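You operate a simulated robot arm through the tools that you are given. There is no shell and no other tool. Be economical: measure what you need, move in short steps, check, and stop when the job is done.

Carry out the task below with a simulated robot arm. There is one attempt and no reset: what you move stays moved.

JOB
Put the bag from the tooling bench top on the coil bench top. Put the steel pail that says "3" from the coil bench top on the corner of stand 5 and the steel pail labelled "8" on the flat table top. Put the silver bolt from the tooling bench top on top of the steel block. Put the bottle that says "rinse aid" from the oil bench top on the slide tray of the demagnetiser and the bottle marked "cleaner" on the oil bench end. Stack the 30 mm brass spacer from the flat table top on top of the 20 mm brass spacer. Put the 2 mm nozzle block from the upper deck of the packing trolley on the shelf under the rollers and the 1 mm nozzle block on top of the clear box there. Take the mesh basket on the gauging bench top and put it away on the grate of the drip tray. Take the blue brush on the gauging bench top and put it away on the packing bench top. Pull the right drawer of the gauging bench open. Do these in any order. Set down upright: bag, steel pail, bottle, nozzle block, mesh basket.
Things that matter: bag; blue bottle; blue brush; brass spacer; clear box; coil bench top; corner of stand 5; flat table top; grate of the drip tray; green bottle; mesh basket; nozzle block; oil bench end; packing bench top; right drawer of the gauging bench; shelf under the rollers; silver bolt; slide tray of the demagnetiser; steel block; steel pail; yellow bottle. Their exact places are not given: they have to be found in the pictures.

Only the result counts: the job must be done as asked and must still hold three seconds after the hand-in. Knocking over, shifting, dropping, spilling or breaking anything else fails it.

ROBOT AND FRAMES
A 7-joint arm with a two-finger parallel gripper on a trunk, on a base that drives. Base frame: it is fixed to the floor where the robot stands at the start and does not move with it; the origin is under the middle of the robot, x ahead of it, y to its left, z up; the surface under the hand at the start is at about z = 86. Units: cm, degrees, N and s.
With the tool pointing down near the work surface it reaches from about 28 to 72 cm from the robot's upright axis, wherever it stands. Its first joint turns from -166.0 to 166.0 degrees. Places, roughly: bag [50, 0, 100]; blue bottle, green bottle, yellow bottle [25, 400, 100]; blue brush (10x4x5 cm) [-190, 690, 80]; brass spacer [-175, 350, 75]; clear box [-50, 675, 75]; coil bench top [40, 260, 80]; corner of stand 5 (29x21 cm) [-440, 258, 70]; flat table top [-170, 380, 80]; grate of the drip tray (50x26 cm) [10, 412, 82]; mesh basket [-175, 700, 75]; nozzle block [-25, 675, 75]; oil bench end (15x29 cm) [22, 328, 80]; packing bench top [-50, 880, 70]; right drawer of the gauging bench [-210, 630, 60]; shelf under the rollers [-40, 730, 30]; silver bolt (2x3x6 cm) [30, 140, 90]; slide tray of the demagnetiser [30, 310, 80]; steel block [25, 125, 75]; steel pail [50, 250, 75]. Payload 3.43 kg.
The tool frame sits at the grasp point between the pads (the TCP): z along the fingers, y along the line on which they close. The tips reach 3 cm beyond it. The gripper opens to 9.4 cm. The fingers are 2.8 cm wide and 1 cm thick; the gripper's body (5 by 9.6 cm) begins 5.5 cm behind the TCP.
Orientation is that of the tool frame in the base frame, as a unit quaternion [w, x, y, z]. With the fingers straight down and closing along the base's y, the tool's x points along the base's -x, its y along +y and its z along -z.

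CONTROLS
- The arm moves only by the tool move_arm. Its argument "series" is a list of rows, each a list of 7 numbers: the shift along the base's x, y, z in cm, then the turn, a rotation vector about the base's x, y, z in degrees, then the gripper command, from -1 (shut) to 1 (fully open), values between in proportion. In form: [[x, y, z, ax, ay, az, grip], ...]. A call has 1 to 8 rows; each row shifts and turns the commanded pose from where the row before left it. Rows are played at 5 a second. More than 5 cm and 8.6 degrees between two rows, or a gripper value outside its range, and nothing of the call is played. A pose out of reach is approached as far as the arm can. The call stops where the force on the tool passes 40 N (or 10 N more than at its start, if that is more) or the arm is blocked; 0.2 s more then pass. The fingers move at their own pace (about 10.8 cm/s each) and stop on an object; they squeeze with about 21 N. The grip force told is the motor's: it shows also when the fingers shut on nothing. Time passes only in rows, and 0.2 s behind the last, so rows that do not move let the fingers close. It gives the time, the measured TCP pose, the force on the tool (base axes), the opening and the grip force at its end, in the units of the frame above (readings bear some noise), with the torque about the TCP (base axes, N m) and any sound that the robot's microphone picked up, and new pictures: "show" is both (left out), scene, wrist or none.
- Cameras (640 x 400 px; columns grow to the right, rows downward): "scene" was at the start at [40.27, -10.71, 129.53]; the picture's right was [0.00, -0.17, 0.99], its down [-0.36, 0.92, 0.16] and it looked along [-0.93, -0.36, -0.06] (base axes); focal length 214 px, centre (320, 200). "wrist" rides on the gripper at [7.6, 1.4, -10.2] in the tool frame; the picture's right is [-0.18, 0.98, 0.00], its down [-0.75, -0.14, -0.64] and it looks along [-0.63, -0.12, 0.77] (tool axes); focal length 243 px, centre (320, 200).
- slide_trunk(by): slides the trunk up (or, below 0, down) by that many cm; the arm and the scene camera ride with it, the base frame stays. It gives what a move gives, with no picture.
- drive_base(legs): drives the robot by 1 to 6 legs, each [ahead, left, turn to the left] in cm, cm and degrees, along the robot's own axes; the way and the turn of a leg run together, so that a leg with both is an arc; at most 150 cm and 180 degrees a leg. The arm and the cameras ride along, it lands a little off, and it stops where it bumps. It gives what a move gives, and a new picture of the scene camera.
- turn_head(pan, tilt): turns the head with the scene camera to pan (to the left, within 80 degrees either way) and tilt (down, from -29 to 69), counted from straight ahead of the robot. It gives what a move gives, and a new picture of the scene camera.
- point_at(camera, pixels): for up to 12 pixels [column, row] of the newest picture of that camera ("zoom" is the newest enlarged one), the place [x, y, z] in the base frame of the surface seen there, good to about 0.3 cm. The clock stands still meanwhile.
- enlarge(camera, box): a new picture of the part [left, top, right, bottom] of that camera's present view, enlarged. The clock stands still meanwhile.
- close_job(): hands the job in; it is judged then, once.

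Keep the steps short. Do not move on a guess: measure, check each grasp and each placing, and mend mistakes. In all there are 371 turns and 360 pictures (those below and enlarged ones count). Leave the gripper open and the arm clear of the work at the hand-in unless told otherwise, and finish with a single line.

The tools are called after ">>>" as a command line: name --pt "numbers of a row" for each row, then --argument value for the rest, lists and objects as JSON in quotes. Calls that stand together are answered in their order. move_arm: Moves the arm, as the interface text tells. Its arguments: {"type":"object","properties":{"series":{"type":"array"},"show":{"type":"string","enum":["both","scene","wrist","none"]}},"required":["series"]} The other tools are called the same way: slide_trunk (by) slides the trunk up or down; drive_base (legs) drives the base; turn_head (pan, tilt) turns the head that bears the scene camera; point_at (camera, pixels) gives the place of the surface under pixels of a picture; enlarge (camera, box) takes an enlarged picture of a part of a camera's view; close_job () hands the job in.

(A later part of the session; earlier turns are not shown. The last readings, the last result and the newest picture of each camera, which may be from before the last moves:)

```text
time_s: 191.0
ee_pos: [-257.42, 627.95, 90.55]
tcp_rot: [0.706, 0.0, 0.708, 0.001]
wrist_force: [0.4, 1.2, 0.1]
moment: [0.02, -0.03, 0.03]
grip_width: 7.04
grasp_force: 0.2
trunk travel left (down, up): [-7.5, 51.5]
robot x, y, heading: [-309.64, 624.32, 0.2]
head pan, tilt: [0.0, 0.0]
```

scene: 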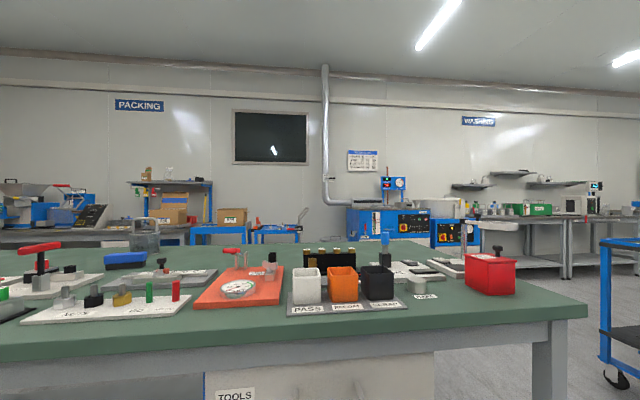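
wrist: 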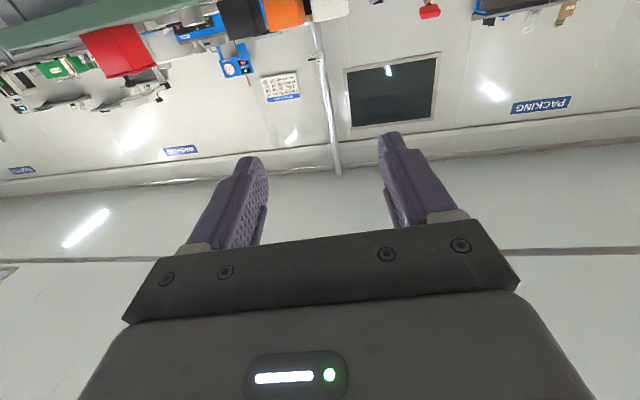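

The hand is level. I lower it by 22 cm and look at the drawer.

>>> move_arm --pt "0 0 -4.8 0 0 0 0.5" --pt "0 0 -4.8 0 0 0 0.5" --pt "0 0 -4.8 0 0 0 0.5" --pt "0 0 -4.8 0 0 0 0.5" --show "scene"

>>> turn_head --pan 0 --tilt 20

```text
time_s: 192.0
ee_pos: [-257.61, 627.85, 71.42]
tcp_rot: [0.707, 0.0, 0.708, 0.002]
wrist_force: [17.2, -10.2, -2.7]
moment: [0.76, 0.7, 1.53]
grip_width: 7.04
grasp_force: 0.1
trunk travel left (down, up): [-7.5, 51.5]
robot x, y, heading: [-310.0, 624.3, -0.3]
head pan, tilt: [0.0, 0.0]
```

scene: 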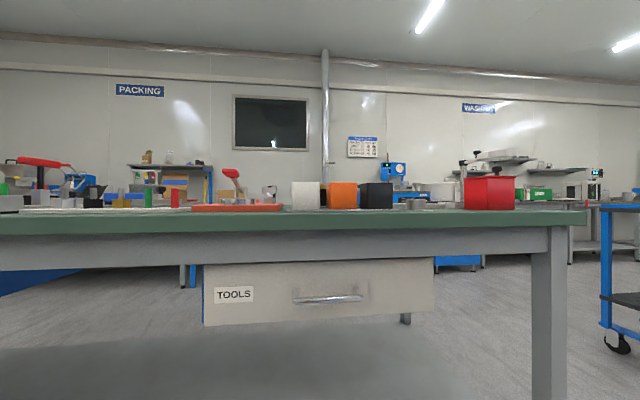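

```text
time_s: 192.8
ee_pos: [-257.63, 627.62, 71.47]
tcp_rot: [0.706, -0.001, 0.708, 0.001]
wrist_force: [17.5, -0.7, -5.6]
moment: [0.04, 0.42, 0.16]
grip_width: 7.02
grasp_force: 0.1
trunk travel left (down, up): [-7.5, 51.5]
robot x, y, heading: [-309.67, 624.6, -0.1]
head pan, tilt: [0.0, 20.0]
```

scene: 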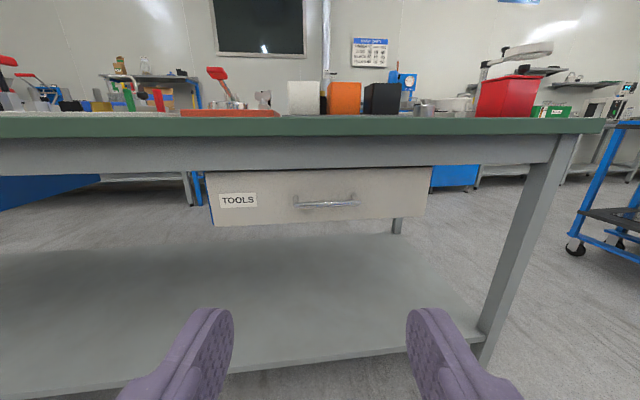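

A 17 N force suggests the arm touches the robot itself. I move forward 5 cm and measure the handle.

>>> move_arm --pt "3 0 0 0 0 0 0.5" --pt "3 0 0 0 0 0 0.5" --show "scene"

>>> enlarge --camera "scene" --box '[190, 120, 450, 280]'

```text
time_s: 193.4
ee_pos: [-251.48, 627.83, 71.43]
tcp_rot: [0.707, -0.001, 0.708, 0.001]
wrist_force: [0.6, -1.2, 0.4]
moment: [0.01, 0.0, 0.0]
grip_width: 7.05
grasp_force: 0.2
trunk travel left (down, up): [-7.5, 51.5]
robot x, y, heading: [-309.76, 624.43, 0.1]
head pan, tilt: [0.0, 20.0]
```

scene: 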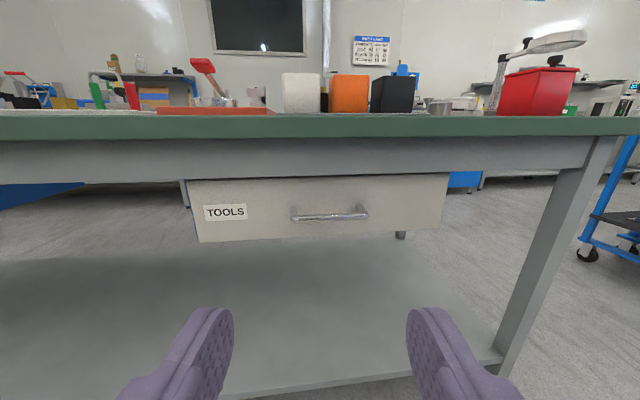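

```text
2.46 times, centred on (320, 200) of scene
```

zoom: 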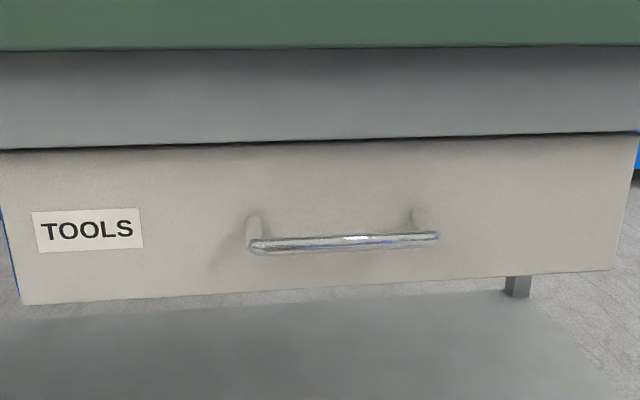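

>>> point_at --camera "zoom" --pixels '[[255, 247], [435, 238], [345, 242], [250, 220], [420, 215], [345, 200], [345, 270], [60, 290], [600, 260], [345, 40], [345, 100]]'

```text
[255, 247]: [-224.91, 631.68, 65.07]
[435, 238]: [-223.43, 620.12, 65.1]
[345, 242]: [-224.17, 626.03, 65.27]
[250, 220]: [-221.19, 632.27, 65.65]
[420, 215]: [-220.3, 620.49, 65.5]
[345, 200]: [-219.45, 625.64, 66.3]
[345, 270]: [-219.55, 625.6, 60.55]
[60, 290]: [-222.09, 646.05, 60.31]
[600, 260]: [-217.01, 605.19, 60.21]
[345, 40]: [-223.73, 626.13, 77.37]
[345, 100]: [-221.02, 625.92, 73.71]
```

The bar runs from (-224.9,631.7) to (-223.4,620.1) at z 65.1; drawer face turned by ~7°. I roll the hand 90° so the fingers close vertically and yaw it 7°.

>>> move_arm --pt "0 0 0 -8.2 0 0 0.5" --pt "0 0 0 -8.2 0 0 0.5" --pt "0 0 0 -8.2 0 0 0.5" --pt "0 0 0 -8.2 0 0 0.5" --pt "0 0 0 -8.2 0 0 0.5" --pt "0 0 0 -8.2 0 0 0.5" --show "none"

>>> move_arm --pt "0 0 0 -8.2 0 0 0.5" --pt "0 0 0 -8.2 0 0 0.5" --pt "0 0 0 -8.2 0 0 0.5" --pt "0 0 0 -8.2 0 0 0.5" --pt "0 0 0 -8.0 0 0 0.5" --pt "0 0 0 0 0 7.1 0.5" --pt "0 0 0 0 0 0 0.5" --show "scene"

```text
time_s: 194.8
ee_pos: [-251.58, 627.99, 71.35]
tcp_rot: [0.642, -0.297, 0.643, -0.294]
wrist_force: [0.4, -0.3, 1.1]
moment: [-0.01, 0.04, -0.01]
grip_width: 7.06
grasp_force: 0.0
trunk travel left (down, up): [-7.5, 51.5]
robot x, y, heading: [-309.77, 624.29, -0.2]
head pan, tilt: [0.0, 20.0]
```

```text
time_s: 196.4
ee_pos: [-251.47, 627.93, 71.37]
tcp_rot: [-0.528, 0.531, -0.469, 0.468]
wrist_force: [-0.4, 0.7, 0.2]
moment: [-0.01, 0.0, 0.0]
grip_width: 7.03
grasp_force: 0.1
trunk travel left (down, up): [-7.5, 51.5]
robot x, y, heading: [-309.68, 624.51, -0.0]
head pan, tilt: [0.0, 20.0]
```

scene: 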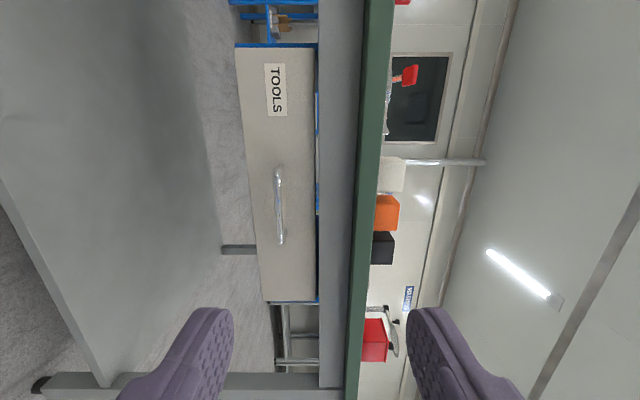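

Orientation is right. I move to 10 cm before the bar at z 65.1.

>>> move_arm --pt "0 -1.5 -3.2 0 0 0 0.5" --pt "0 -1.6 -3.1 0 0 0 0.5" --pt "4.4 0 0 0 0 0 0.5" --pt "4.4 0 0 0 0 0 0.5" --pt "4.4 0 0 0 0 0 0.2" --pt "4.2 0 0 0 0 0 0.2" --pt "0 0 0 0 0 0 0.2"

```text
time_s: 198.0
ee_pos: [-234.01, 624.98, 65.21]
tcp_rot: [-0.529, 0.532, -0.469, 0.467]
wrist_force: [0.7, -0.4, 0.2]
moment: [-0.02, 0.0, -0.03]
grip_width: 5.62
grasp_force: 0.0
trunk travel left (down, up): [-7.5, 51.5]
robot x, y, heading: [-310.07, 624.23, 0.2]
head pan, tilt: [0.0, 20.0]
```

scene: 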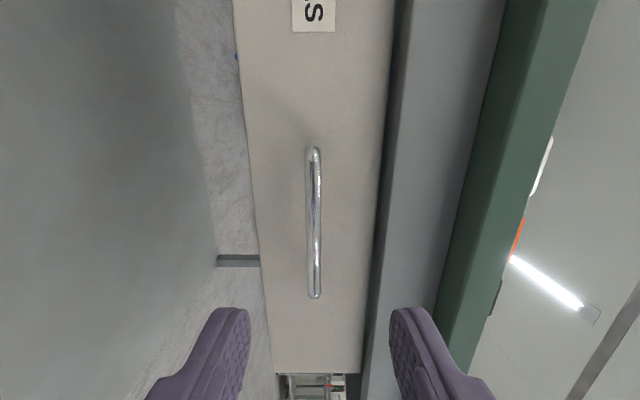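
wrist: 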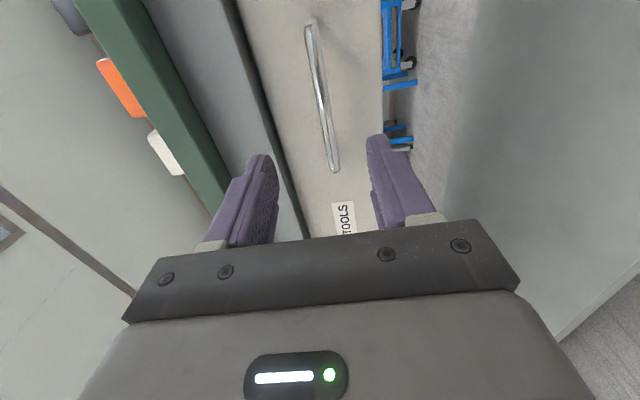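

The bar is centred. I narrow the opening to ~3 cm and approach the bar.

>>> move_arm --pt "0 0 0 0 0 0 -0.35" --pt "4 0.5 0 0 0 0 -0.35" --pt "3 0.37 0 0 0 0 -0.35" --pt "2.2 0.27 0 0 0 0 -0.35" --pt "0 0 0 0 0 0 -0.35"

```text
time_s: 199.2
ee_pos: [-229.94, 625.12, 65.02]
tcp_rot: [-0.528, 0.531, -0.469, 0.467]
wrist_force: [1.0, 0.1, 0.0]
moment: [-0.03, 0.0, 0.0]
grip_width: 3.09
grasp_force: 0.0
out of reach, approached as far as the arm can: row 3, 4
trunk travel left (down, up): [-7.5, 51.5]
robot x, y, heading: [-309.67, 624.6, -0.2]
head pan, tilt: [0.0, 20.0]
```

scene: 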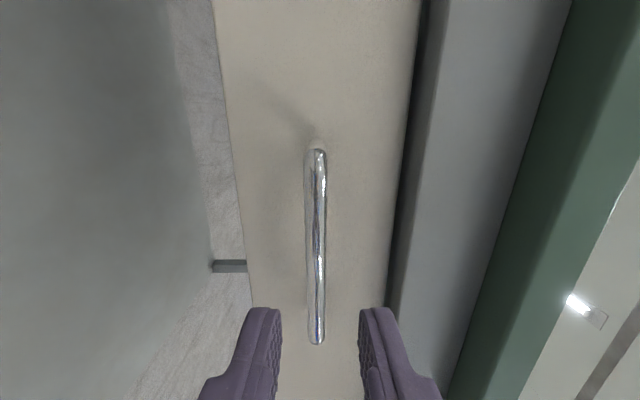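
wrist: 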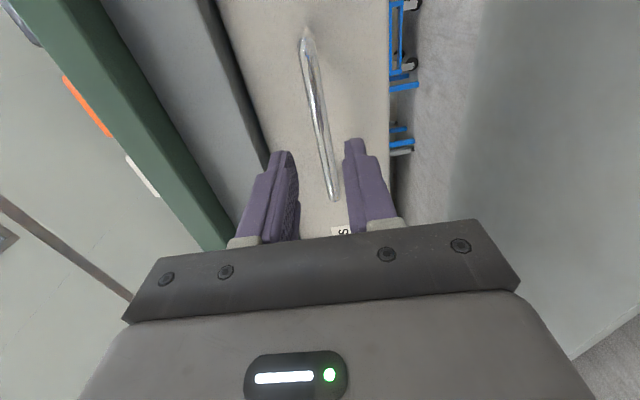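

Out of reach by ~5 cm; I drive the base ahead 4 cm and look again.

>>> drive_base --legs '[[4.5, 0.6, 0]]'

```text
time_s: 200.1
ee_pos: [-225.22, 625.73, 64.92]
tcp_rot: [-0.529, 0.531, -0.469, 0.467]
wrist_force: [-0.3, -0.4, -0.4]
moment: [-0.01, 0.01, 0.03]
grip_width: 3.09
grasp_force: 0.0
trunk travel left (down, up): [-7.5, 51.5]
robot x, y, heading: [-305.32, 624.86, -0.1]
head pan, tilt: [0.0, 20.0]
```

scene: 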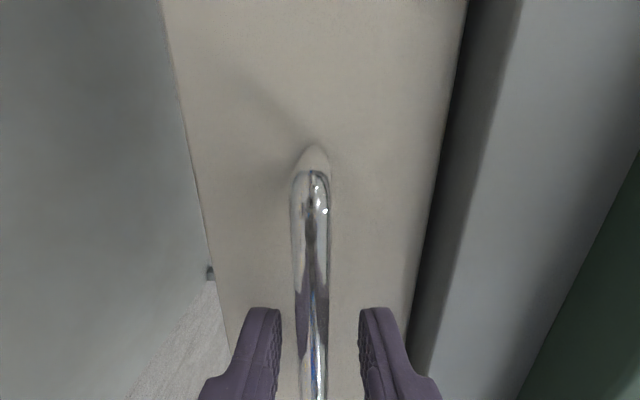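

The fingers straddle the bar. I close.

>>> move_arm --pt "0 0 0 0 0 0 -0.7" --pt "0 0 0 0 0 0 -1" --pt "0 0 0 0 0 0 -1" --show "scene"

```text
time_s: 200.9
ee_pos: [-225.39, 625.81, 64.75]
tcp_rot: [-0.529, 0.532, -0.469, 0.466]
wrist_force: [-2.0, 2.6, -12.4]
moment: [-0.03, 0.26, 0.31]
grip_width: 1.16
grasp_force: 44.2
trunk travel left (down, up): [-7.5, 51.5]
robot x, y, heading: [-305.44, 624.98, -0.1]
head pan, tilt: [0.0, 20.0]
```

scene: 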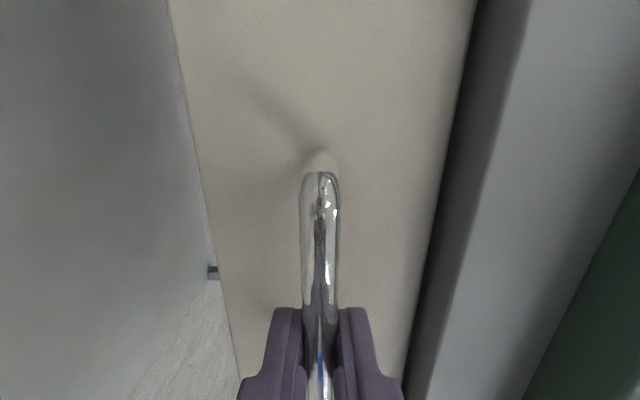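

Gripped. I pull along the drawer's normal (-0.992,-0.123).

>>> move_arm --pt "-2 -0.25 0 0 0 0 -1" --pt "-2.5 -0.31 0 0 0 0 -1" --pt "-2.5 -0.31 0 0 0 0 -1" --pt "-2.5 -0.31 0 0 0 0 -1" --show "scene"

```text
time_s: 201.9
ee_pos: [-235.02, 624.63, 64.73]
tcp_rot: [-0.528, 0.53, -0.471, 0.467]
wrist_force: [-0.6, 1.4, -18.8]
moment: [-0.3, 0.39, -0.81]
grip_width: 1.16
grasp_force: 45.2
trunk travel left (down, up): [-7.5, 51.5]
robot x, y, heading: [-305.14, 624.99, -0.4]
head pan, tilt: [0.0, 20.0]
```

scene: 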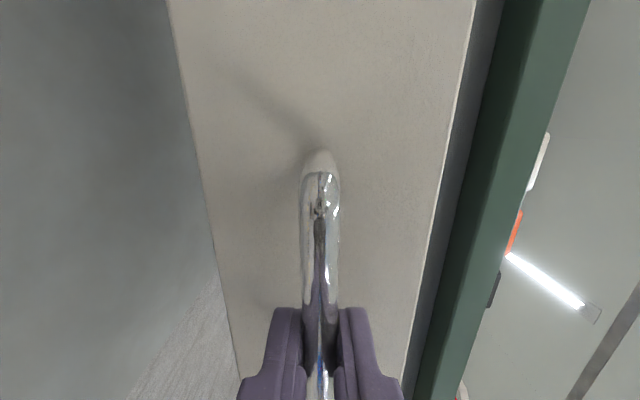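

The drawer moves. I lower the command slightly to relax the vertical force and pull further.

>>> move_arm --pt "-2.5 -0.31 -0.3 0 0 0 -1" --pt "-2.5 -0.31 0 0 0 0 -1" --pt "-2.5 -0.31 0 0 0 0 -1" --pt "-2.5 -0.31 0 0 0 0 -1" --pt "-2.5 -0.31 0 0 0 0 -1" --show "scene"

```text
time_s: 203.1
ee_pos: [-247.34, 623.21, 64.73]
tcp_rot: [-0.529, 0.532, -0.469, 0.467]
wrist_force: [-0.5, -2.5, -6.1]
moment: [-0.15, 0.16, 1.04]
grip_width: 1.16
grasp_force: 45.1
trunk travel left (down, up): [-7.5, 51.5]
robot x, y, heading: [-305.37, 625.27, -0.1]
head pan, tilt: [0.0, 20.0]
```

scene: 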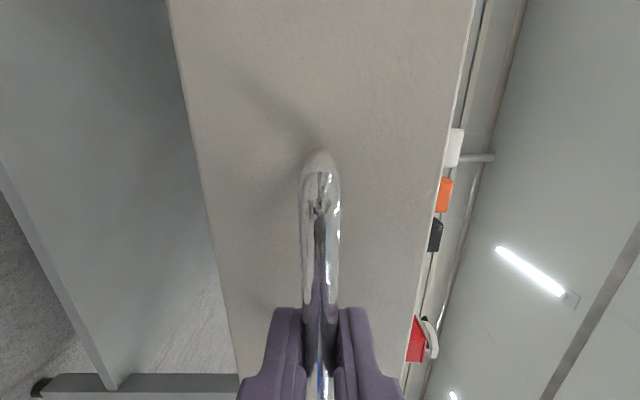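

Open by 22 cm. I drive the base back some more to open it further.

>>> drive_base --legs '[[-6, -0.75, 0]]'

```text
time_s: 204.1
ee_pos: [-253.32, 622.44, 64.76]
tcp_rot: [-0.529, 0.531, -0.469, 0.467]
wrist_force: [-1.5, -1.9, -2.0]
moment: [-0.04, 0.07, -0.36]
grip_width: 1.17
grasp_force: 45.2
trunk travel left (down, up): [-7.5, 51.5]
robot x, y, heading: [-311.11, 624.34, 0.1]
head pan, tilt: [0.0, 20.0]
```

scene: 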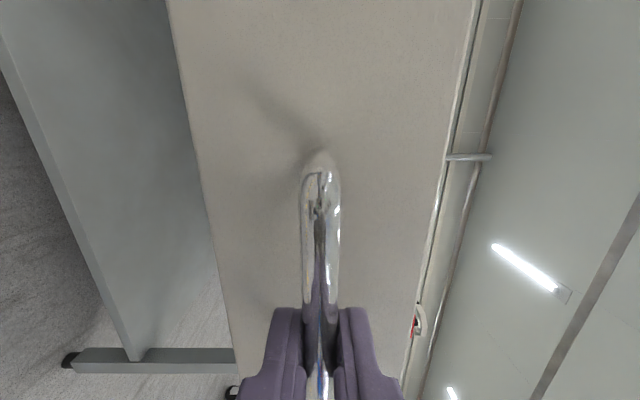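

>>> drive_base --legs '[[-4, -0.5, 0]]'

```text
time_s: 205.0
ee_pos: [-255.88, 622.19, 64.67]
tcp_rot: [-0.53, 0.531, -0.47, 0.466]
wrist_force: [12.4, -0.3, -10.8]
moment: [-0.16, 0.27, 0.01]
grip_width: 1.18
grasp_force: 45.2
trunk travel left (down, up): [-7.5, 51.5]
robot x, y, heading: [-314.15, 623.76, 0.1]
head pan, tilt: [0.0, 20.0]
stopped in leg 1: the force on the tool passed its limit at 85 N (the readings are from after the stop); the commanded pose is now the measured one
```

scene: 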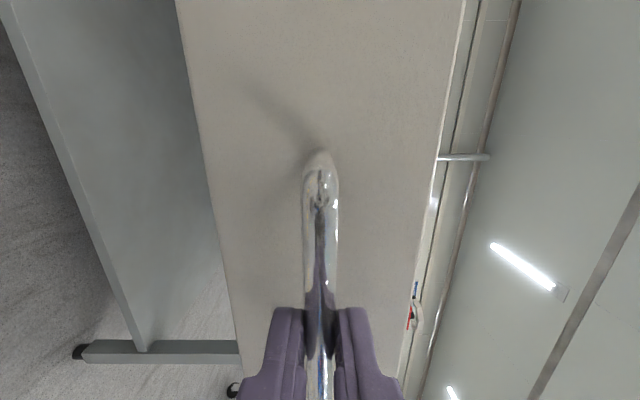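

The drawer hit its stop: fully open (~31 cm). I open the fingers and back straight off.

>>> move_arm --pt "0 0 0 0 0 0 -0.6" --pt "0 0 0 0 0 0 -0.2" --pt "0 0 0 0 0 0 -0.1" --show "none"

>>> drive_base --legs '[[-30, -3.7, 0]]'

```text
time_s: 205.8
ee_pos: [-256.02, 622.19, 64.97]
tcp_rot: [-0.531, 0.531, -0.466, 0.468]
wrist_force: [0.0, -0.3, -0.8]
moment: [-0.01, -0.01, -0.01]
grip_width: 4.24
grasp_force: 0.0
trunk travel left (down, up): [-7.5, 51.5]
robot x, y, heading: [-314.22, 623.99, 0.0]
head pan, tilt: [0.0, 20.0]
```

```text
time_s: 207.9
ee_pos: [-286.42, 618.3, 64.9]
tcp_rot: [-0.53, 0.53, -0.469, 0.468]
wrist_force: [-0.5, -0.2, -1.0]
moment: [0.0, 0.0, 0.03]
grip_width: 4.22
grasp_force: 0.0
trunk travel left (down, up): [-7.5, 51.5]
robot x, y, heading: [-344.54, 620.12, 0.3]
head pan, tilt: [0.0, 20.0]
```

scene: 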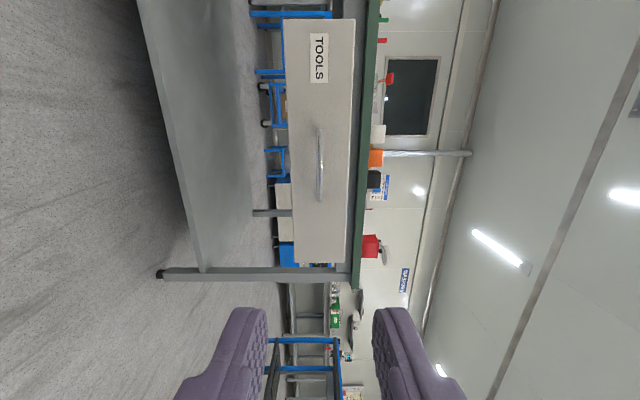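

The drawer is open. I bring the hand back to pointing down, rising as well.

>>> move_arm --pt "0 0 4 0 0 -7.1 0.5" --pt "0 0 4 8.2 0 0 0.5" --pt "0 0 4 8.2 0 0 0.5" --pt "0 0 4 8.2 0 0 0.5" --pt "0 0 4 8.2 0 0 0.5" --pt "0 0 0 8.2 0 0 0.5" --pt "0 0 0 8.2 0 0 0.5" --pt "0 0 0 8.2 0 0 0.5" --show "none"

>>> move_arm --pt "0 0 0 8.2 0 0 0.5" --pt "0 0 0 8.2 0 0 0.5" --pt "0 0 0 8.2 0 0 0.5" --pt "0 0 0 8.0 0 0 0.5" --show "none"

>>> slide_trunk --by 20

>>> move_arm --pt "0 0 0 0 8.2 0 0.5" --pt "0 0 0 0 8.2 0 0.5" --pt "0 0 0 0 8.2 0 0.5" --pt "0 0 0 0 8.2 0 0.5" --pt "0 0 0 0 8.2 0 0.5" --pt "0 0 0 0 8.2 0 0.5" --pt "0 0 0 0 8.2 0 0.5" --pt "0 0 0 0 8.2 0 0.5" --show "scene"

```text
time_s: 209.7
ee_pos: [-286.32, 618.28, 84.97]
tcp_rot: [0.679, -0.198, 0.68, -0.196]
wrist_force: [-0.2, -1.0, -0.3]
moment: [-0.02, 0.01, 0.0]
grip_width: 7.03
grasp_force: 0.0
trunk travel left (down, up): [-7.5, 51.5]
robot x, y, heading: [-344.53, 620.29, -0.2]
head pan, tilt: [0.0, 20.0]
```

```text
time_s: 210.7
ee_pos: [-286.41, 618.33, 84.9]
tcp_rot: [0.707, 0.001, 0.708, 0.002]
wrist_force: [0.2, -0.1, 1.2]
moment: [-0.01, 0.04, 0.01]
grip_width: 7.03
grasp_force: 0.0
trunk travel left (down, up): [-7.5, 51.5]
robot x, y, heading: [-344.57, 620.37, -0.2]
head pan, tilt: [0.0, 20.0]
```

```text
time_s: 212.9
ee_pos: [-286.34, 618.26, 104.92]
tcp_rot: [0.707, 0.001, 0.707, 0.0]
wrist_force: [-0.3, 0.3, 0.0]
moment: [-0.04, -0.03, -0.02]
grip_width: 7.06
grasp_force: 0.1
trunk travel left (down, up): [-27.5, 31.5]
robot x, y, heading: [-344.4, 620.21, -0.1]
head pan, tilt: [0.0, 20.0]
```

```text
time_s: 214.7
ee_pos: [-286.3, 618.22, 104.99]
tcp_rot: [0.212, 0.001, 0.977, 0.0]
wrist_force: [-0.2, 0.0, -0.3]
moment: [-0.05, 0.04, -0.02]
grip_width: 7.04
grasp_force: 0.1
trunk travel left (down, up): [-27.5, 31.5]
robot x, y, heading: [-344.56, 620.13, -0.0]
head pan, tilt: [0.0, 20.0]
```

scene: 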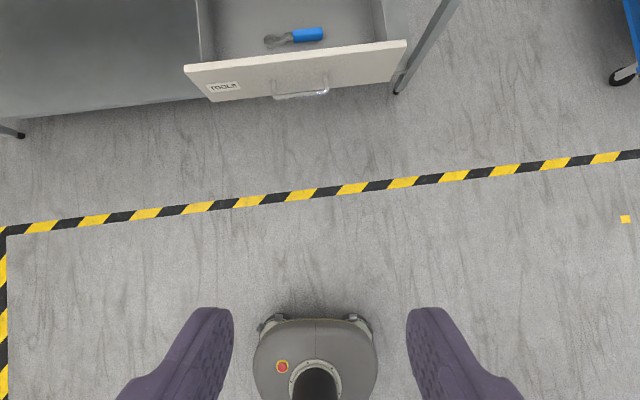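

Now to the brush. I drive left (to y≈688) then ahead 65, past the open drawer.

>>> drive_base --legs '[[0, 72, 0], [68, 0, 0]]'

>>> turn_head --pan 0 --tilt -10

```text
time_s: 221.8
ee_pos: [-218.51, 684.29, 104.97]
tcp_rot: [0.21, 0.02, 0.978, -0.003]
wrist_force: [-0.1, 0.9, 0.2]
moment: [0.02, -0.01, 0.01]
grip_width: 7.07
grasp_force: 0.1
trunk travel left (down, up): [-27.5, 31.5]
robot x, y, heading: [-276.5, 688.64, -2.3]
head pan, tilt: [0.0, 20.0]
```

scene: 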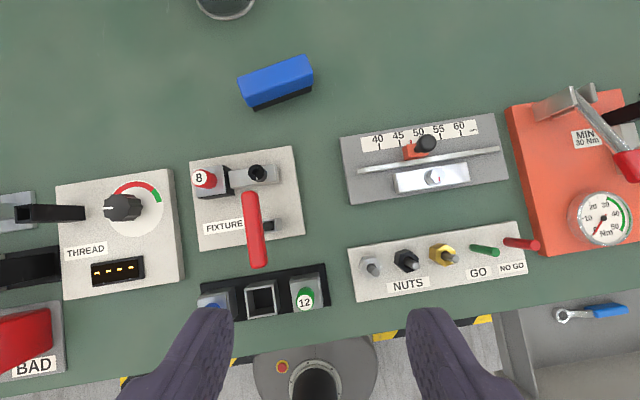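

```text
time_s: 222.8
ee_pos: [-218.37, 684.28, 105.0]
tcp_rot: [0.212, 0.02, 0.977, -0.003]
wrist_force: [-0.2, 0.6, -0.5]
moment: [-0.04, -0.01, -0.01]
grip_width: 7.06
grasp_force: 0.0
trunk travel left (down, up): [-27.5, 31.5]
robot x, y, heading: [-276.66, 688.69, -2.4]
head pan, tilt: [0.0, -10.0]
```

scene: 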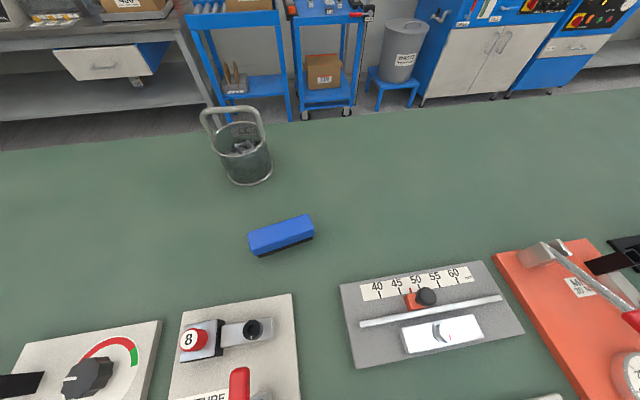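

The brush and the basket are clearly seen. I measure both.

>>> point_at --camera "scene" --pixels '[[250, 237], [308, 216], [312, 232], [258, 254], [280, 232], [285, 248], [205, 112], [260, 108], [232, 105], [246, 165], [245, 185], [230, 230]]'

>>> enlarge --camera "scene" --box '[180, 80, 340, 270]'

```text
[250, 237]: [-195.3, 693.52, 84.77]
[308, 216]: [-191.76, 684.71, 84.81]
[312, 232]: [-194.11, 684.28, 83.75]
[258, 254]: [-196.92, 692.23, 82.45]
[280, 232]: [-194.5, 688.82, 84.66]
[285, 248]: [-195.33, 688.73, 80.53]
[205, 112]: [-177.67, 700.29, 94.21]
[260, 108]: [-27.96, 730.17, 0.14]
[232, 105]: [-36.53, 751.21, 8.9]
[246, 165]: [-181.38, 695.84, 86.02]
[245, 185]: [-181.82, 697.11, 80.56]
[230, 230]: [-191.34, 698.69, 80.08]
```

```text
2.11 times, centred on (260, 175) of scene
```

zoom: 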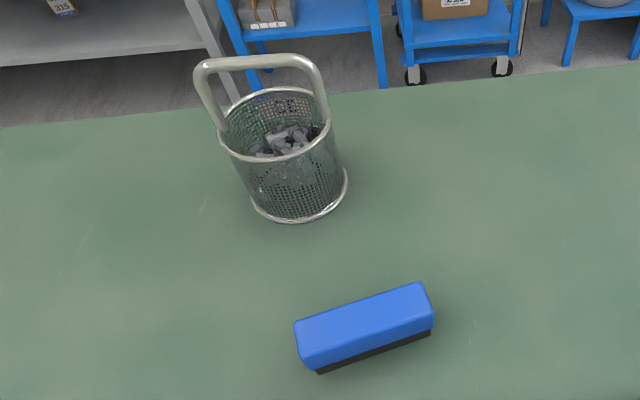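

Brush: top z 84.8, centre ≈(-194.3,688.8), long axis ~20° off y. I straighten the hand, then drive ahead 13 cm (bench edge is at x≈-231 here).

>>> move_arm --pt "0 0 2 0 8.2 0.8 0.5" --pt "0 0 2 0 8.2 0.8 0.5" --pt "0 0 2 0.3 8.1 0.7 0.5" --show "none"

>>> drive_base --legs '[[13, 0, 2.4]]'

>>> move_arm --pt "0 0 0 0 0 -8.2 0.5" --pt "0 0 0 0 0 -8.2 0.5" --pt "0 0 0 0 0 -8.2 0.5" --pt "0 0 0 0 0 -8.2 0.5" --pt "0 0 0 0 0 -8.2 0.5" --pt "0 0 0 0 0 -8.2 0.5" --pt "0 0 0 0 0 -8.2 0.5" --pt "0 0 0 0 0 -8.2 0.5"

```text
time_s: 223.6
ee_pos: [-218.58, 684.1, 110.88]
tcp_rot: [-0.002, 0.001, 1.0, 0.0]
wrist_force: [-0.4, 0.8, -0.7]
moment: [0.0, -0.01, 0.01]
grip_width: 7.04
grasp_force: 0.0
trunk travel left (down, up): [-27.5, 31.5]
robot x, y, heading: [-276.33, 688.28, -2.4]
head pan, tilt: [0.0, -10.0]
```

```text
time_s: 224.9
ee_pos: [-205.69, 686.15, 111.0]
tcp_rot: [-0.001, -0.02, 1.0, -0.003]
wrist_force: [-0.2, -0.9, -0.3]
moment: [0.0, 0.05, 0.0]
grip_width: 7.04
grasp_force: 0.0
trunk travel left (down, up): [-27.5, 31.5]
robot x, y, heading: [-264.09, 688.57, -0.0]
head pan, tilt: [0.0, -10.0]
```

scene: 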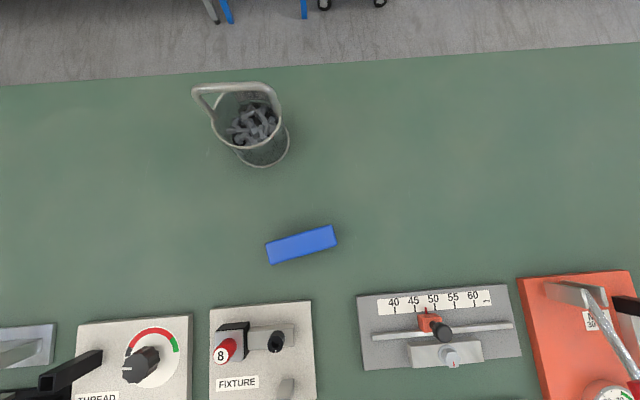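

```text
time_s: 226.7
ee_pos: [-205.71, 686.24, 110.92]
tcp_rot: [-0.001, 0.526, 0.851, -0.002]
wrist_force: [0.8, -0.7, -0.2]
moment: [-0.02, -0.02, -0.01]
grip_width: 7.06
grasp_force: 0.0
trunk travel left (down, up): [-27.5, 31.5]
robot x, y, heading: [-263.64, 688.28, -0.0]
head pan, tilt: [0.0, -10.0]
```

scene: 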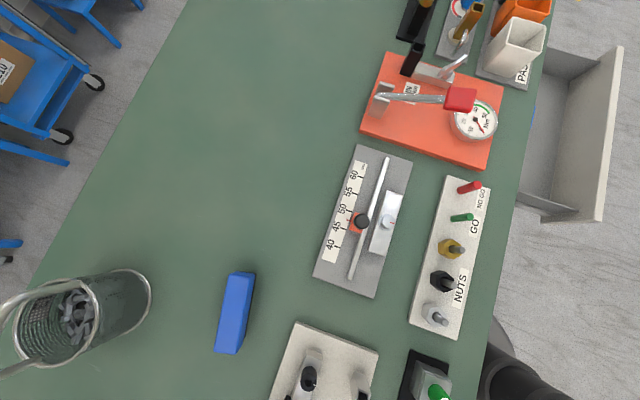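
wrist: 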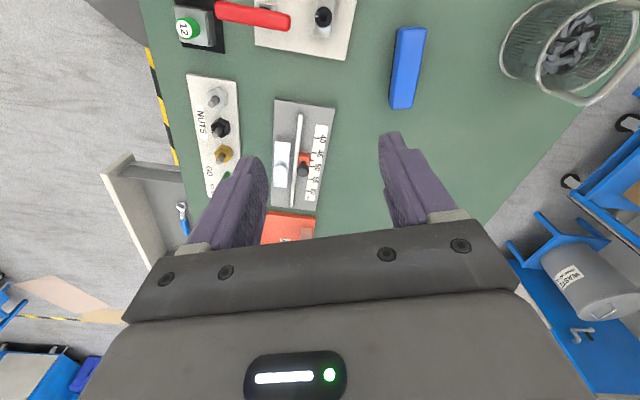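

I measure the brush's outline from above for yaw and centre.

>>> point_at --camera "scene" --pixels '[[231, 274], [253, 274], [216, 345], [238, 352], [242, 275], [228, 348], [222, 310], [248, 312]]'

```text
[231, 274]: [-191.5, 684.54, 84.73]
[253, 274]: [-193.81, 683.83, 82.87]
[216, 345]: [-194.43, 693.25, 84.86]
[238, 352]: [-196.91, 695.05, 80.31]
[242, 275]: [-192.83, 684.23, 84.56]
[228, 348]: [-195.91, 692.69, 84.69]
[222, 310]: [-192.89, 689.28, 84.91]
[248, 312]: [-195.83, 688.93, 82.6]
```

Brush axis 19.3° → yaw 7.3° more; centre (-194.45,688.4). I move over and descend to z≈92.

>>> move_arm --pt "3.8 0.7 0 0 0 -7.3 0.5" --pt "3.8 0.7 0 0 0 0 0.5" --pt "3.65 0.8 0 0 0 0 0.5" --pt "0 0 -5 0 0 0 0.5" --pt "0 0 -5 0 0 0 0.5" --pt "0 0 -5 0 0 0 0.5" --pt "0 0 -4 0 0 0 0.5" --pt "0 0 0 0 0 0 0.5" --show "wrist"

>>> turn_head --pan 0 --tilt 33

```text
time_s: 228.5
ee_pos: [-194.72, 688.55, 91.89]
tcp_rot: [-0.002, 0.578, 0.816, 0.0]
wrist_force: [-0.8, -0.4, 0.3]
moment: [-0.04, 0.03, 0.01]
grip_width: 7.02
grasp_force: 0.2
trunk travel left (down, up): [-27.5, 31.5]
robot x, y, heading: [-263.79, 688.3, -0.0]
head pan, tilt: [0.0, -10.0]
```

wrist: 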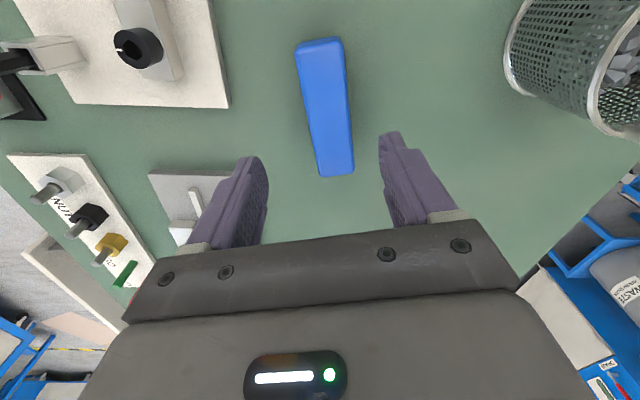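

```text
time_s: 229.6
ee_pos: [-194.69, 688.53, 91.92]
tcp_rot: [-0.003, 0.578, 0.816, -0.001]
wrist_force: [0.3, 0.4, 0.7]
moment: [0.0, -0.02, -0.04]
grip_width: 7.05
grasp_force: 0.1
trunk travel left (down, up): [-27.5, 31.5]
robot x, y, heading: [-263.73, 687.84, -0.0]
head pan, tilt: [0.0, 33.0]
```

scene: 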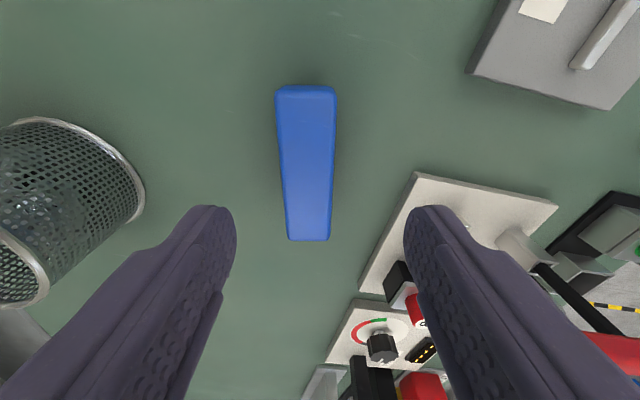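

>>> point_at --camera "scene" --pixels '[[278, 120], [334, 120], [286, 220], [329, 220], [282, 170], [334, 170], [305, 90], [308, 238]]'

```text
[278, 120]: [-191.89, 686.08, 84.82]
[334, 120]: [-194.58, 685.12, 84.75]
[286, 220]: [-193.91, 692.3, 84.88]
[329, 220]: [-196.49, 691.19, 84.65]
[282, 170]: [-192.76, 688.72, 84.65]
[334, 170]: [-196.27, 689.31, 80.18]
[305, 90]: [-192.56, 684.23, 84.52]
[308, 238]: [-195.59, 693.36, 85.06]
```

Centre is (-194.2,688.7), top width ≈2.9. I correct and descend to z≈83.7, then close.

>>> move_arm --pt "0.45 0.15 -3 0 0 0 0.3" --pt "0 0 -3 0 0 0 0.3" --pt "0 0 -2.1 0 0 0 0.3" --pt "0 0 0 0 0 0 0" --pt "0 0 0 0 0 0 -0.5" --pt "0 0 0 0 0 0 -1" --pt "0 0 0 0 0 0 -1" --show "scene"

```text
time_s: 231.2
ee_pos: [-194.0, 688.73, 83.89]
tcp_rot: [-0.002, 0.578, 0.816, -0.001]
wrist_force: [-0.9, -0.4, 1.5]
moment: [-0.05, 0.05, -0.03]
grip_width: 3.59
grasp_force: 20.3
trunk travel left (down, up): [-27.5, 31.5]
robot x, y, heading: [-263.7, 688.15, 0.1]
head pan, tilt: [0.0, 33.0]
```

scene: 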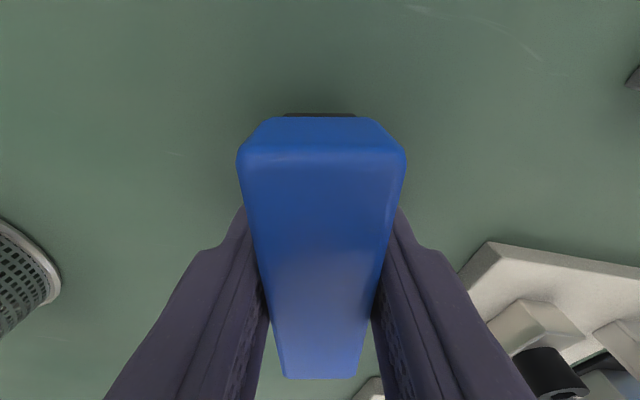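

Gripped (3.6 cm). I lift it and back off from the bench.

>>> move_arm --pt "0 0 2 0 0 0 -1" --pt "0 0 5 0 0 0 -1" --pt "0 0 5 0 0 0 -1" --pt "0 0 5 0 0 0 -1" --pt "0 0 5 0 0 0 -1" --pt "0 0 5 0 0 0 -1" --show "scene"

>>> drive_base --legs '[[-45, 0, 0], [0, 110, 0]]'

>>> turn_head --pan 60 --tilt -29

```text
time_s: 232.6
ee_pos: [-194.57, 688.62, 111.1]
tcp_rot: [-0.003, 0.578, 0.816, 0.0]
wrist_force: [-0.2, 0.5, -0.3]
moment: [0.01, 0.01, -0.03]
grip_width: 3.59
grasp_force: 20.7
trunk travel left (down, up): [-27.5, 31.5]
robot x, y, heading: [-263.92, 688.64, -0.2]
head pan, tilt: [0.0, 33.0]
```

scene: 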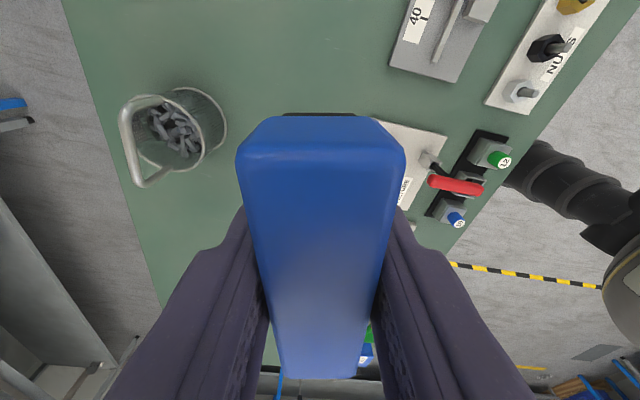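

```text
time_s: 240.6
ee_pos: [-238.23, 799.96, 111.08]
tcp_rot: [-0.002, 0.578, 0.816, -0.001]
wrist_force: [0.9, -0.5, -0.4]
moment: [0.01, 0.02, 0.0]
grip_width: 3.61
grasp_force: 20.7
trunk travel left (down, up): [-27.5, 31.5]
robot x, y, heading: [-307.69, 799.48, -0.4]
head pan, tilt: [0.0, 33.0]
```

scene: 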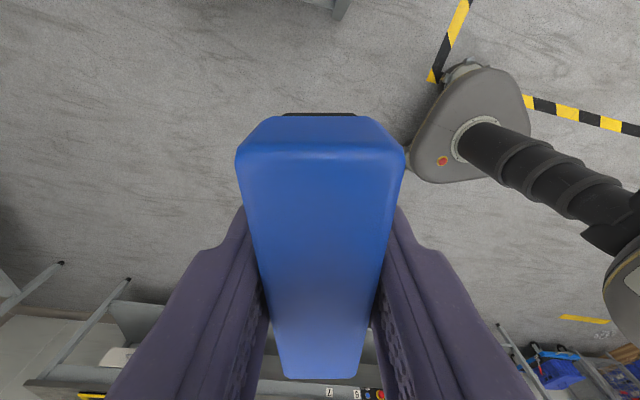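

```text
time_s: 241.9
ee_pos: [-238.25, 799.94, 111.13]
tcp_rot: [-0.002, 0.579, 0.816, -0.001]
wrist_force: [0.1, -0.1, -0.9]
moment: [-0.02, -0.03, 0.01]
grip_width: 3.56
grasp_force: 20.9
trunk travel left (down, up): [-27.5, 31.5]
robot x, y, heading: [-307.73, 799.71, -0.5]
head pan, tilt: [60.0, -28.6]
```

scene: 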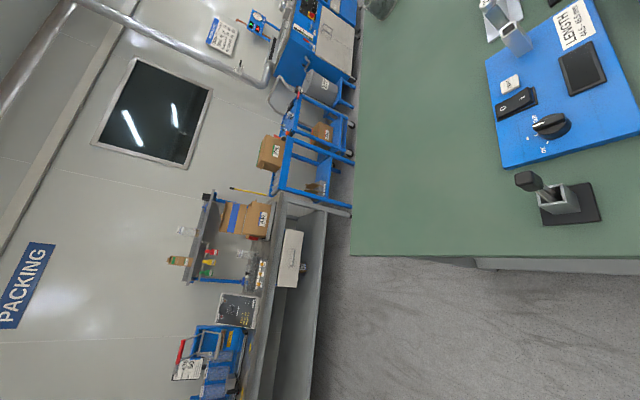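

>>> point_at --camera "scene" --pixels '[[355, 250], [640, 258], [305, 212], [265, 280], [275, 205], [250, 330], [290, 260], [318, 230], [255, 385], [325, 240]]'

>>> move_arm --pt "0 0 2 0 0 8.4 -1" --pt "0 0 0 0 0 8.4 -1" --pt "0 0 0 0 0 8.4 -1" --pt "0 0 0 0 0 8.4 -1" --pt "0 0 0 0 0 8.4 -1" --pt "0 0 0 0 0 8.4 -1" --pt "0 0 0 0 0 8.4 -1" --pt "0 0 0 0 0 8.4 -1" --show "none"

```text
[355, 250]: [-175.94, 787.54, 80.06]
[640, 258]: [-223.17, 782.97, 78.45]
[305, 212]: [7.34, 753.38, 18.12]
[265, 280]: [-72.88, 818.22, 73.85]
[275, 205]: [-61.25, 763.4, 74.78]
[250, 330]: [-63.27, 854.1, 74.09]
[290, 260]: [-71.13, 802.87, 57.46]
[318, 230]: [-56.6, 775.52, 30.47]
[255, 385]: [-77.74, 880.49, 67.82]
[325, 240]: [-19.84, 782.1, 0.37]
```

```text
time_s: 243.7
ee_pos: [-238.25, 799.85, 113.13]
tcp_rot: [-0.002, 0.029, 1.0, -0.002]
wrist_force: [0.5, -0.5, -0.5]
moment: [0.01, -0.01, -0.04]
grip_width: 3.58
grasp_force: 21.1
trunk travel left (down, up): [-27.5, 31.5]
robot x, y, heading: [-307.77, 799.7, -0.3]
head pan, tilt: [60.0, -28.6]
```

Packing bench: front edge x≈-76, z≈74, from y 763 on. I drive left 55 and ahead 120.

>>> drive_base --legs '[[0, 55, 0], [110, 0, 0]]'

>>> turn_head --pan 0 --tilt -25

```text
time_s: 252.1
ee_pos: [-127.05, 850.66, 113.09]
tcp_rot: [-0.002, 0.043, 0.999, -0.001]
wrist_force: [0.3, -0.2, -0.2]
moment: [0.01, -0.02, 0.0]
grip_width: 3.6
grasp_force: 20.9
trunk travel left (down, up): [-27.5, 31.5]
robot x, y, heading: [-196.51, 852.51, -1.7]
head pan, tilt: [60.0, -28.6]
```

scene: 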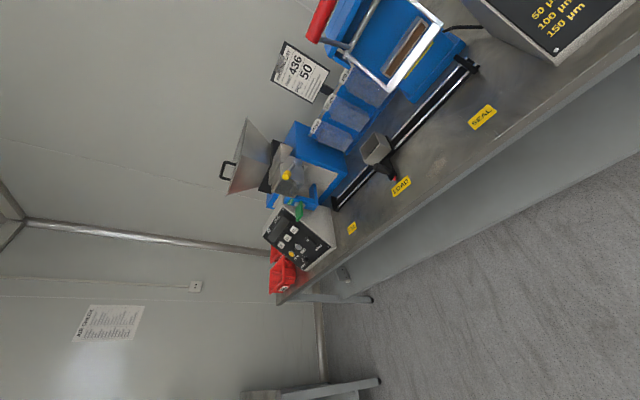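

```text
time_s: 253.4
ee_pos: [-127.1, 850.62, 113.13]
tcp_rot: [-0.002, 0.044, 0.999, -0.001]
wrist_force: [0.7, 0.2, 0.3]
moment: [0.02, -0.01, 0.0]
grip_width: 3.61
grasp_force: 21.0
trunk travel left (down, up): [-27.5, 31.5]
robot x, y, heading: [-196.52, 852.33, -1.9]
head pan, tilt: [0.0, -25.0]
```

scene: 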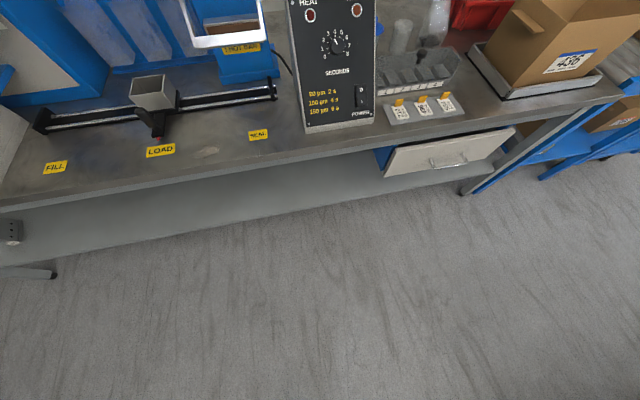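

The strip in front of the rail between the labels is free. I measure it.

>>> point_at --camera "scene" --pixels '[[205, 145], [205, 120], [205, 165], [110, 165], [110, 130], [160, 150], [258, 135], [205, 172], [285, 140], [230, 125], [180, 125]]'

```text
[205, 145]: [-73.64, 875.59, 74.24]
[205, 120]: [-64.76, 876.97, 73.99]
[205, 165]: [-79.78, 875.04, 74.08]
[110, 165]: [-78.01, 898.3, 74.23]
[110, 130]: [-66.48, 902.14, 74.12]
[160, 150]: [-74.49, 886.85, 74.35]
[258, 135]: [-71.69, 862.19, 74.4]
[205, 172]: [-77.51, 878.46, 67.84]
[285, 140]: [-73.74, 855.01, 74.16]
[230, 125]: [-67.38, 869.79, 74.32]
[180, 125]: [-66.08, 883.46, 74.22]
```

I check the overhanging frame above, and retract the arm 12 cm.

>>> point_at --camera "scene" --pixels '[[215, 42], [192, 30], [258, 30], [335, 60], [155, 90], [240, 60], [340, 110]]'

>>> move_arm --pt "-4 0 0 0 0 1.7 -1" --pt "-4 0 0 0 0 1.7 -1" --pt "-4 0 0 0 0 1.7 -1" --show "none"

>>> drive_base --legs '[[0, 25, 1.9], [35, 0, 0]]'

```text
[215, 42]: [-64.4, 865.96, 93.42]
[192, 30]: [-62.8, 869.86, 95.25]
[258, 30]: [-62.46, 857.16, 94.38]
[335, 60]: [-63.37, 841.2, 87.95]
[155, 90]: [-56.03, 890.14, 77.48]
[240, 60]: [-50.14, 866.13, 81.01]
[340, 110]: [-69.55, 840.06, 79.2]
```

```text
time_s: 254.2
ee_pos: [-139.29, 850.43, 113.07]
tcp_rot: [-0.001, 0.0, 1.0, -0.002]
wrist_force: [-0.6, -0.6, -1.0]
moment: [-0.01, -0.01, 0.0]
grip_width: 3.6
grasp_force: 21.6
trunk travel left (down, up): [-27.5, 31.5]
robot x, y, heading: [-196.23, 852.11, -1.9]
head pan, tilt: [0.0, -25.0]
```

```text
time_s: 257.8
ee_pos: [-104.74, 876.35, 113.04]
tcp_rot: [-0.002, -0.015, 1.0, -0.001]
wrist_force: [0.0, -0.5, -0.8]
moment: [-0.02, 0.02, -0.03]
grip_width: 3.57
grasp_force: 20.8
trunk travel left (down, up): [-27.5, 31.5]
robot x, y, heading: [-162.0, 876.67, -0.1]
head pan, tilt: [0.0, -25.0]
```

scene: 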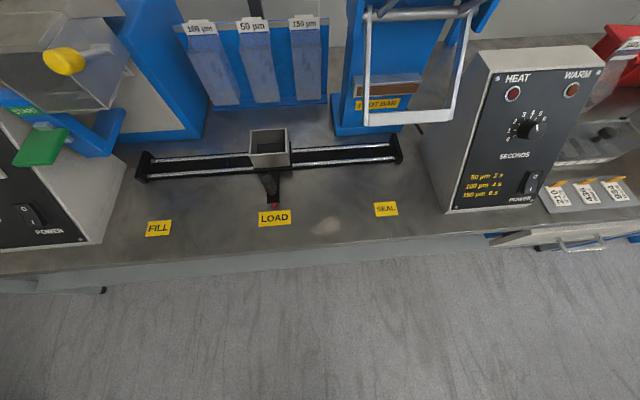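

I prefer the gap between FILL and LOAD, away from the sealing frame. I measure it.

>>> point_at --camera "scene" --pixels '[[215, 225], [215, 190], [215, 250], [170, 228], [260, 218], [270, 205], [265, 145], [105, 150], [215, 180]]'

```text
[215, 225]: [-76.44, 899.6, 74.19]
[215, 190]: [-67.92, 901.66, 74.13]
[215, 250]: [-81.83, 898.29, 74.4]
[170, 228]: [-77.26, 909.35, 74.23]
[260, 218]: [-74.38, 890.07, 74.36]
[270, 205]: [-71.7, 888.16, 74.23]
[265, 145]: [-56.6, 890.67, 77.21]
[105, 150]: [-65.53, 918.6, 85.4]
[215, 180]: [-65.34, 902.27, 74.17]
```

Target (-73,900). I drive left 23.5 and ahead 30.

>>> drive_base --legs '[[0, 23.5, 0], [30, 0, 0]]'

>>> turn_head --pan 0 --tilt 20

```text
time_s: 261.2
ee_pos: [-74.77, 899.48, 113.0]
tcp_rot: [-0.001, -0.016, 1.0, -0.001]
wrist_force: [-0.3, 0.0, -1.1]
moment: [0.0, 0.02, 0.04]
grip_width: 3.6
grasp_force: 21.1
trunk travel left (down, up): [-27.5, 31.5]
robot x, y, heading: [-132.26, 899.91, -0.1]
head pan, tilt: [0.0, -25.0]
```

scene: 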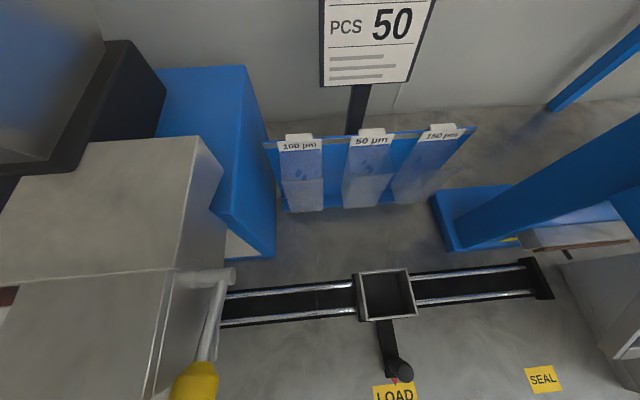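

```text
time_s: 262.3
ee_pos: [-74.95, 899.6, 113.12]
tcp_rot: [-0.001, -0.016, 1.0, -0.002]
wrist_force: [0.0, -0.2, -0.3]
moment: [0.0, 0.02, 0.03]
grip_width: 3.57
grasp_force: 21.3
trunk travel left (down, up): [-27.5, 31.5]
robot x, y, heading: [-132.1, 899.98, -0.1]
head pan, tilt: [0.0, 20.0]
```

scene: 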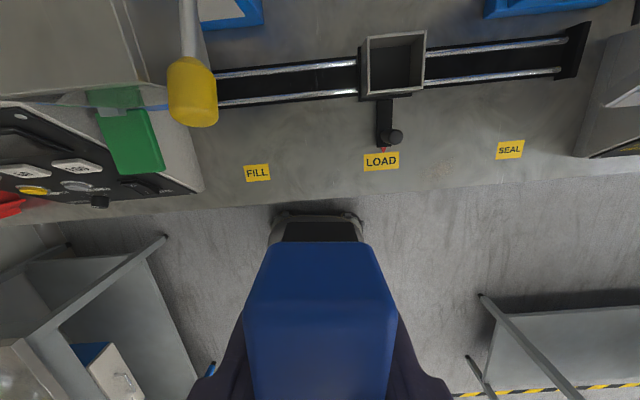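

The yellow lever of the filler is near; I measure it.

>>> point_at --camera "scene" --pixels '[[195, 95], [188, 20], [140, 140], [195, 180], [100, 40], [215, 140], [320, 150], [60, 120]]'

```text
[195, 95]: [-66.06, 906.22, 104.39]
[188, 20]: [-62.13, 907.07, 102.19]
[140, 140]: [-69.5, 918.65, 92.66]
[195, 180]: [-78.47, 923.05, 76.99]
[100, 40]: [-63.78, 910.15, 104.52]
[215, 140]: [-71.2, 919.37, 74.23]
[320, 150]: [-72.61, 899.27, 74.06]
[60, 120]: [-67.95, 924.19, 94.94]
```

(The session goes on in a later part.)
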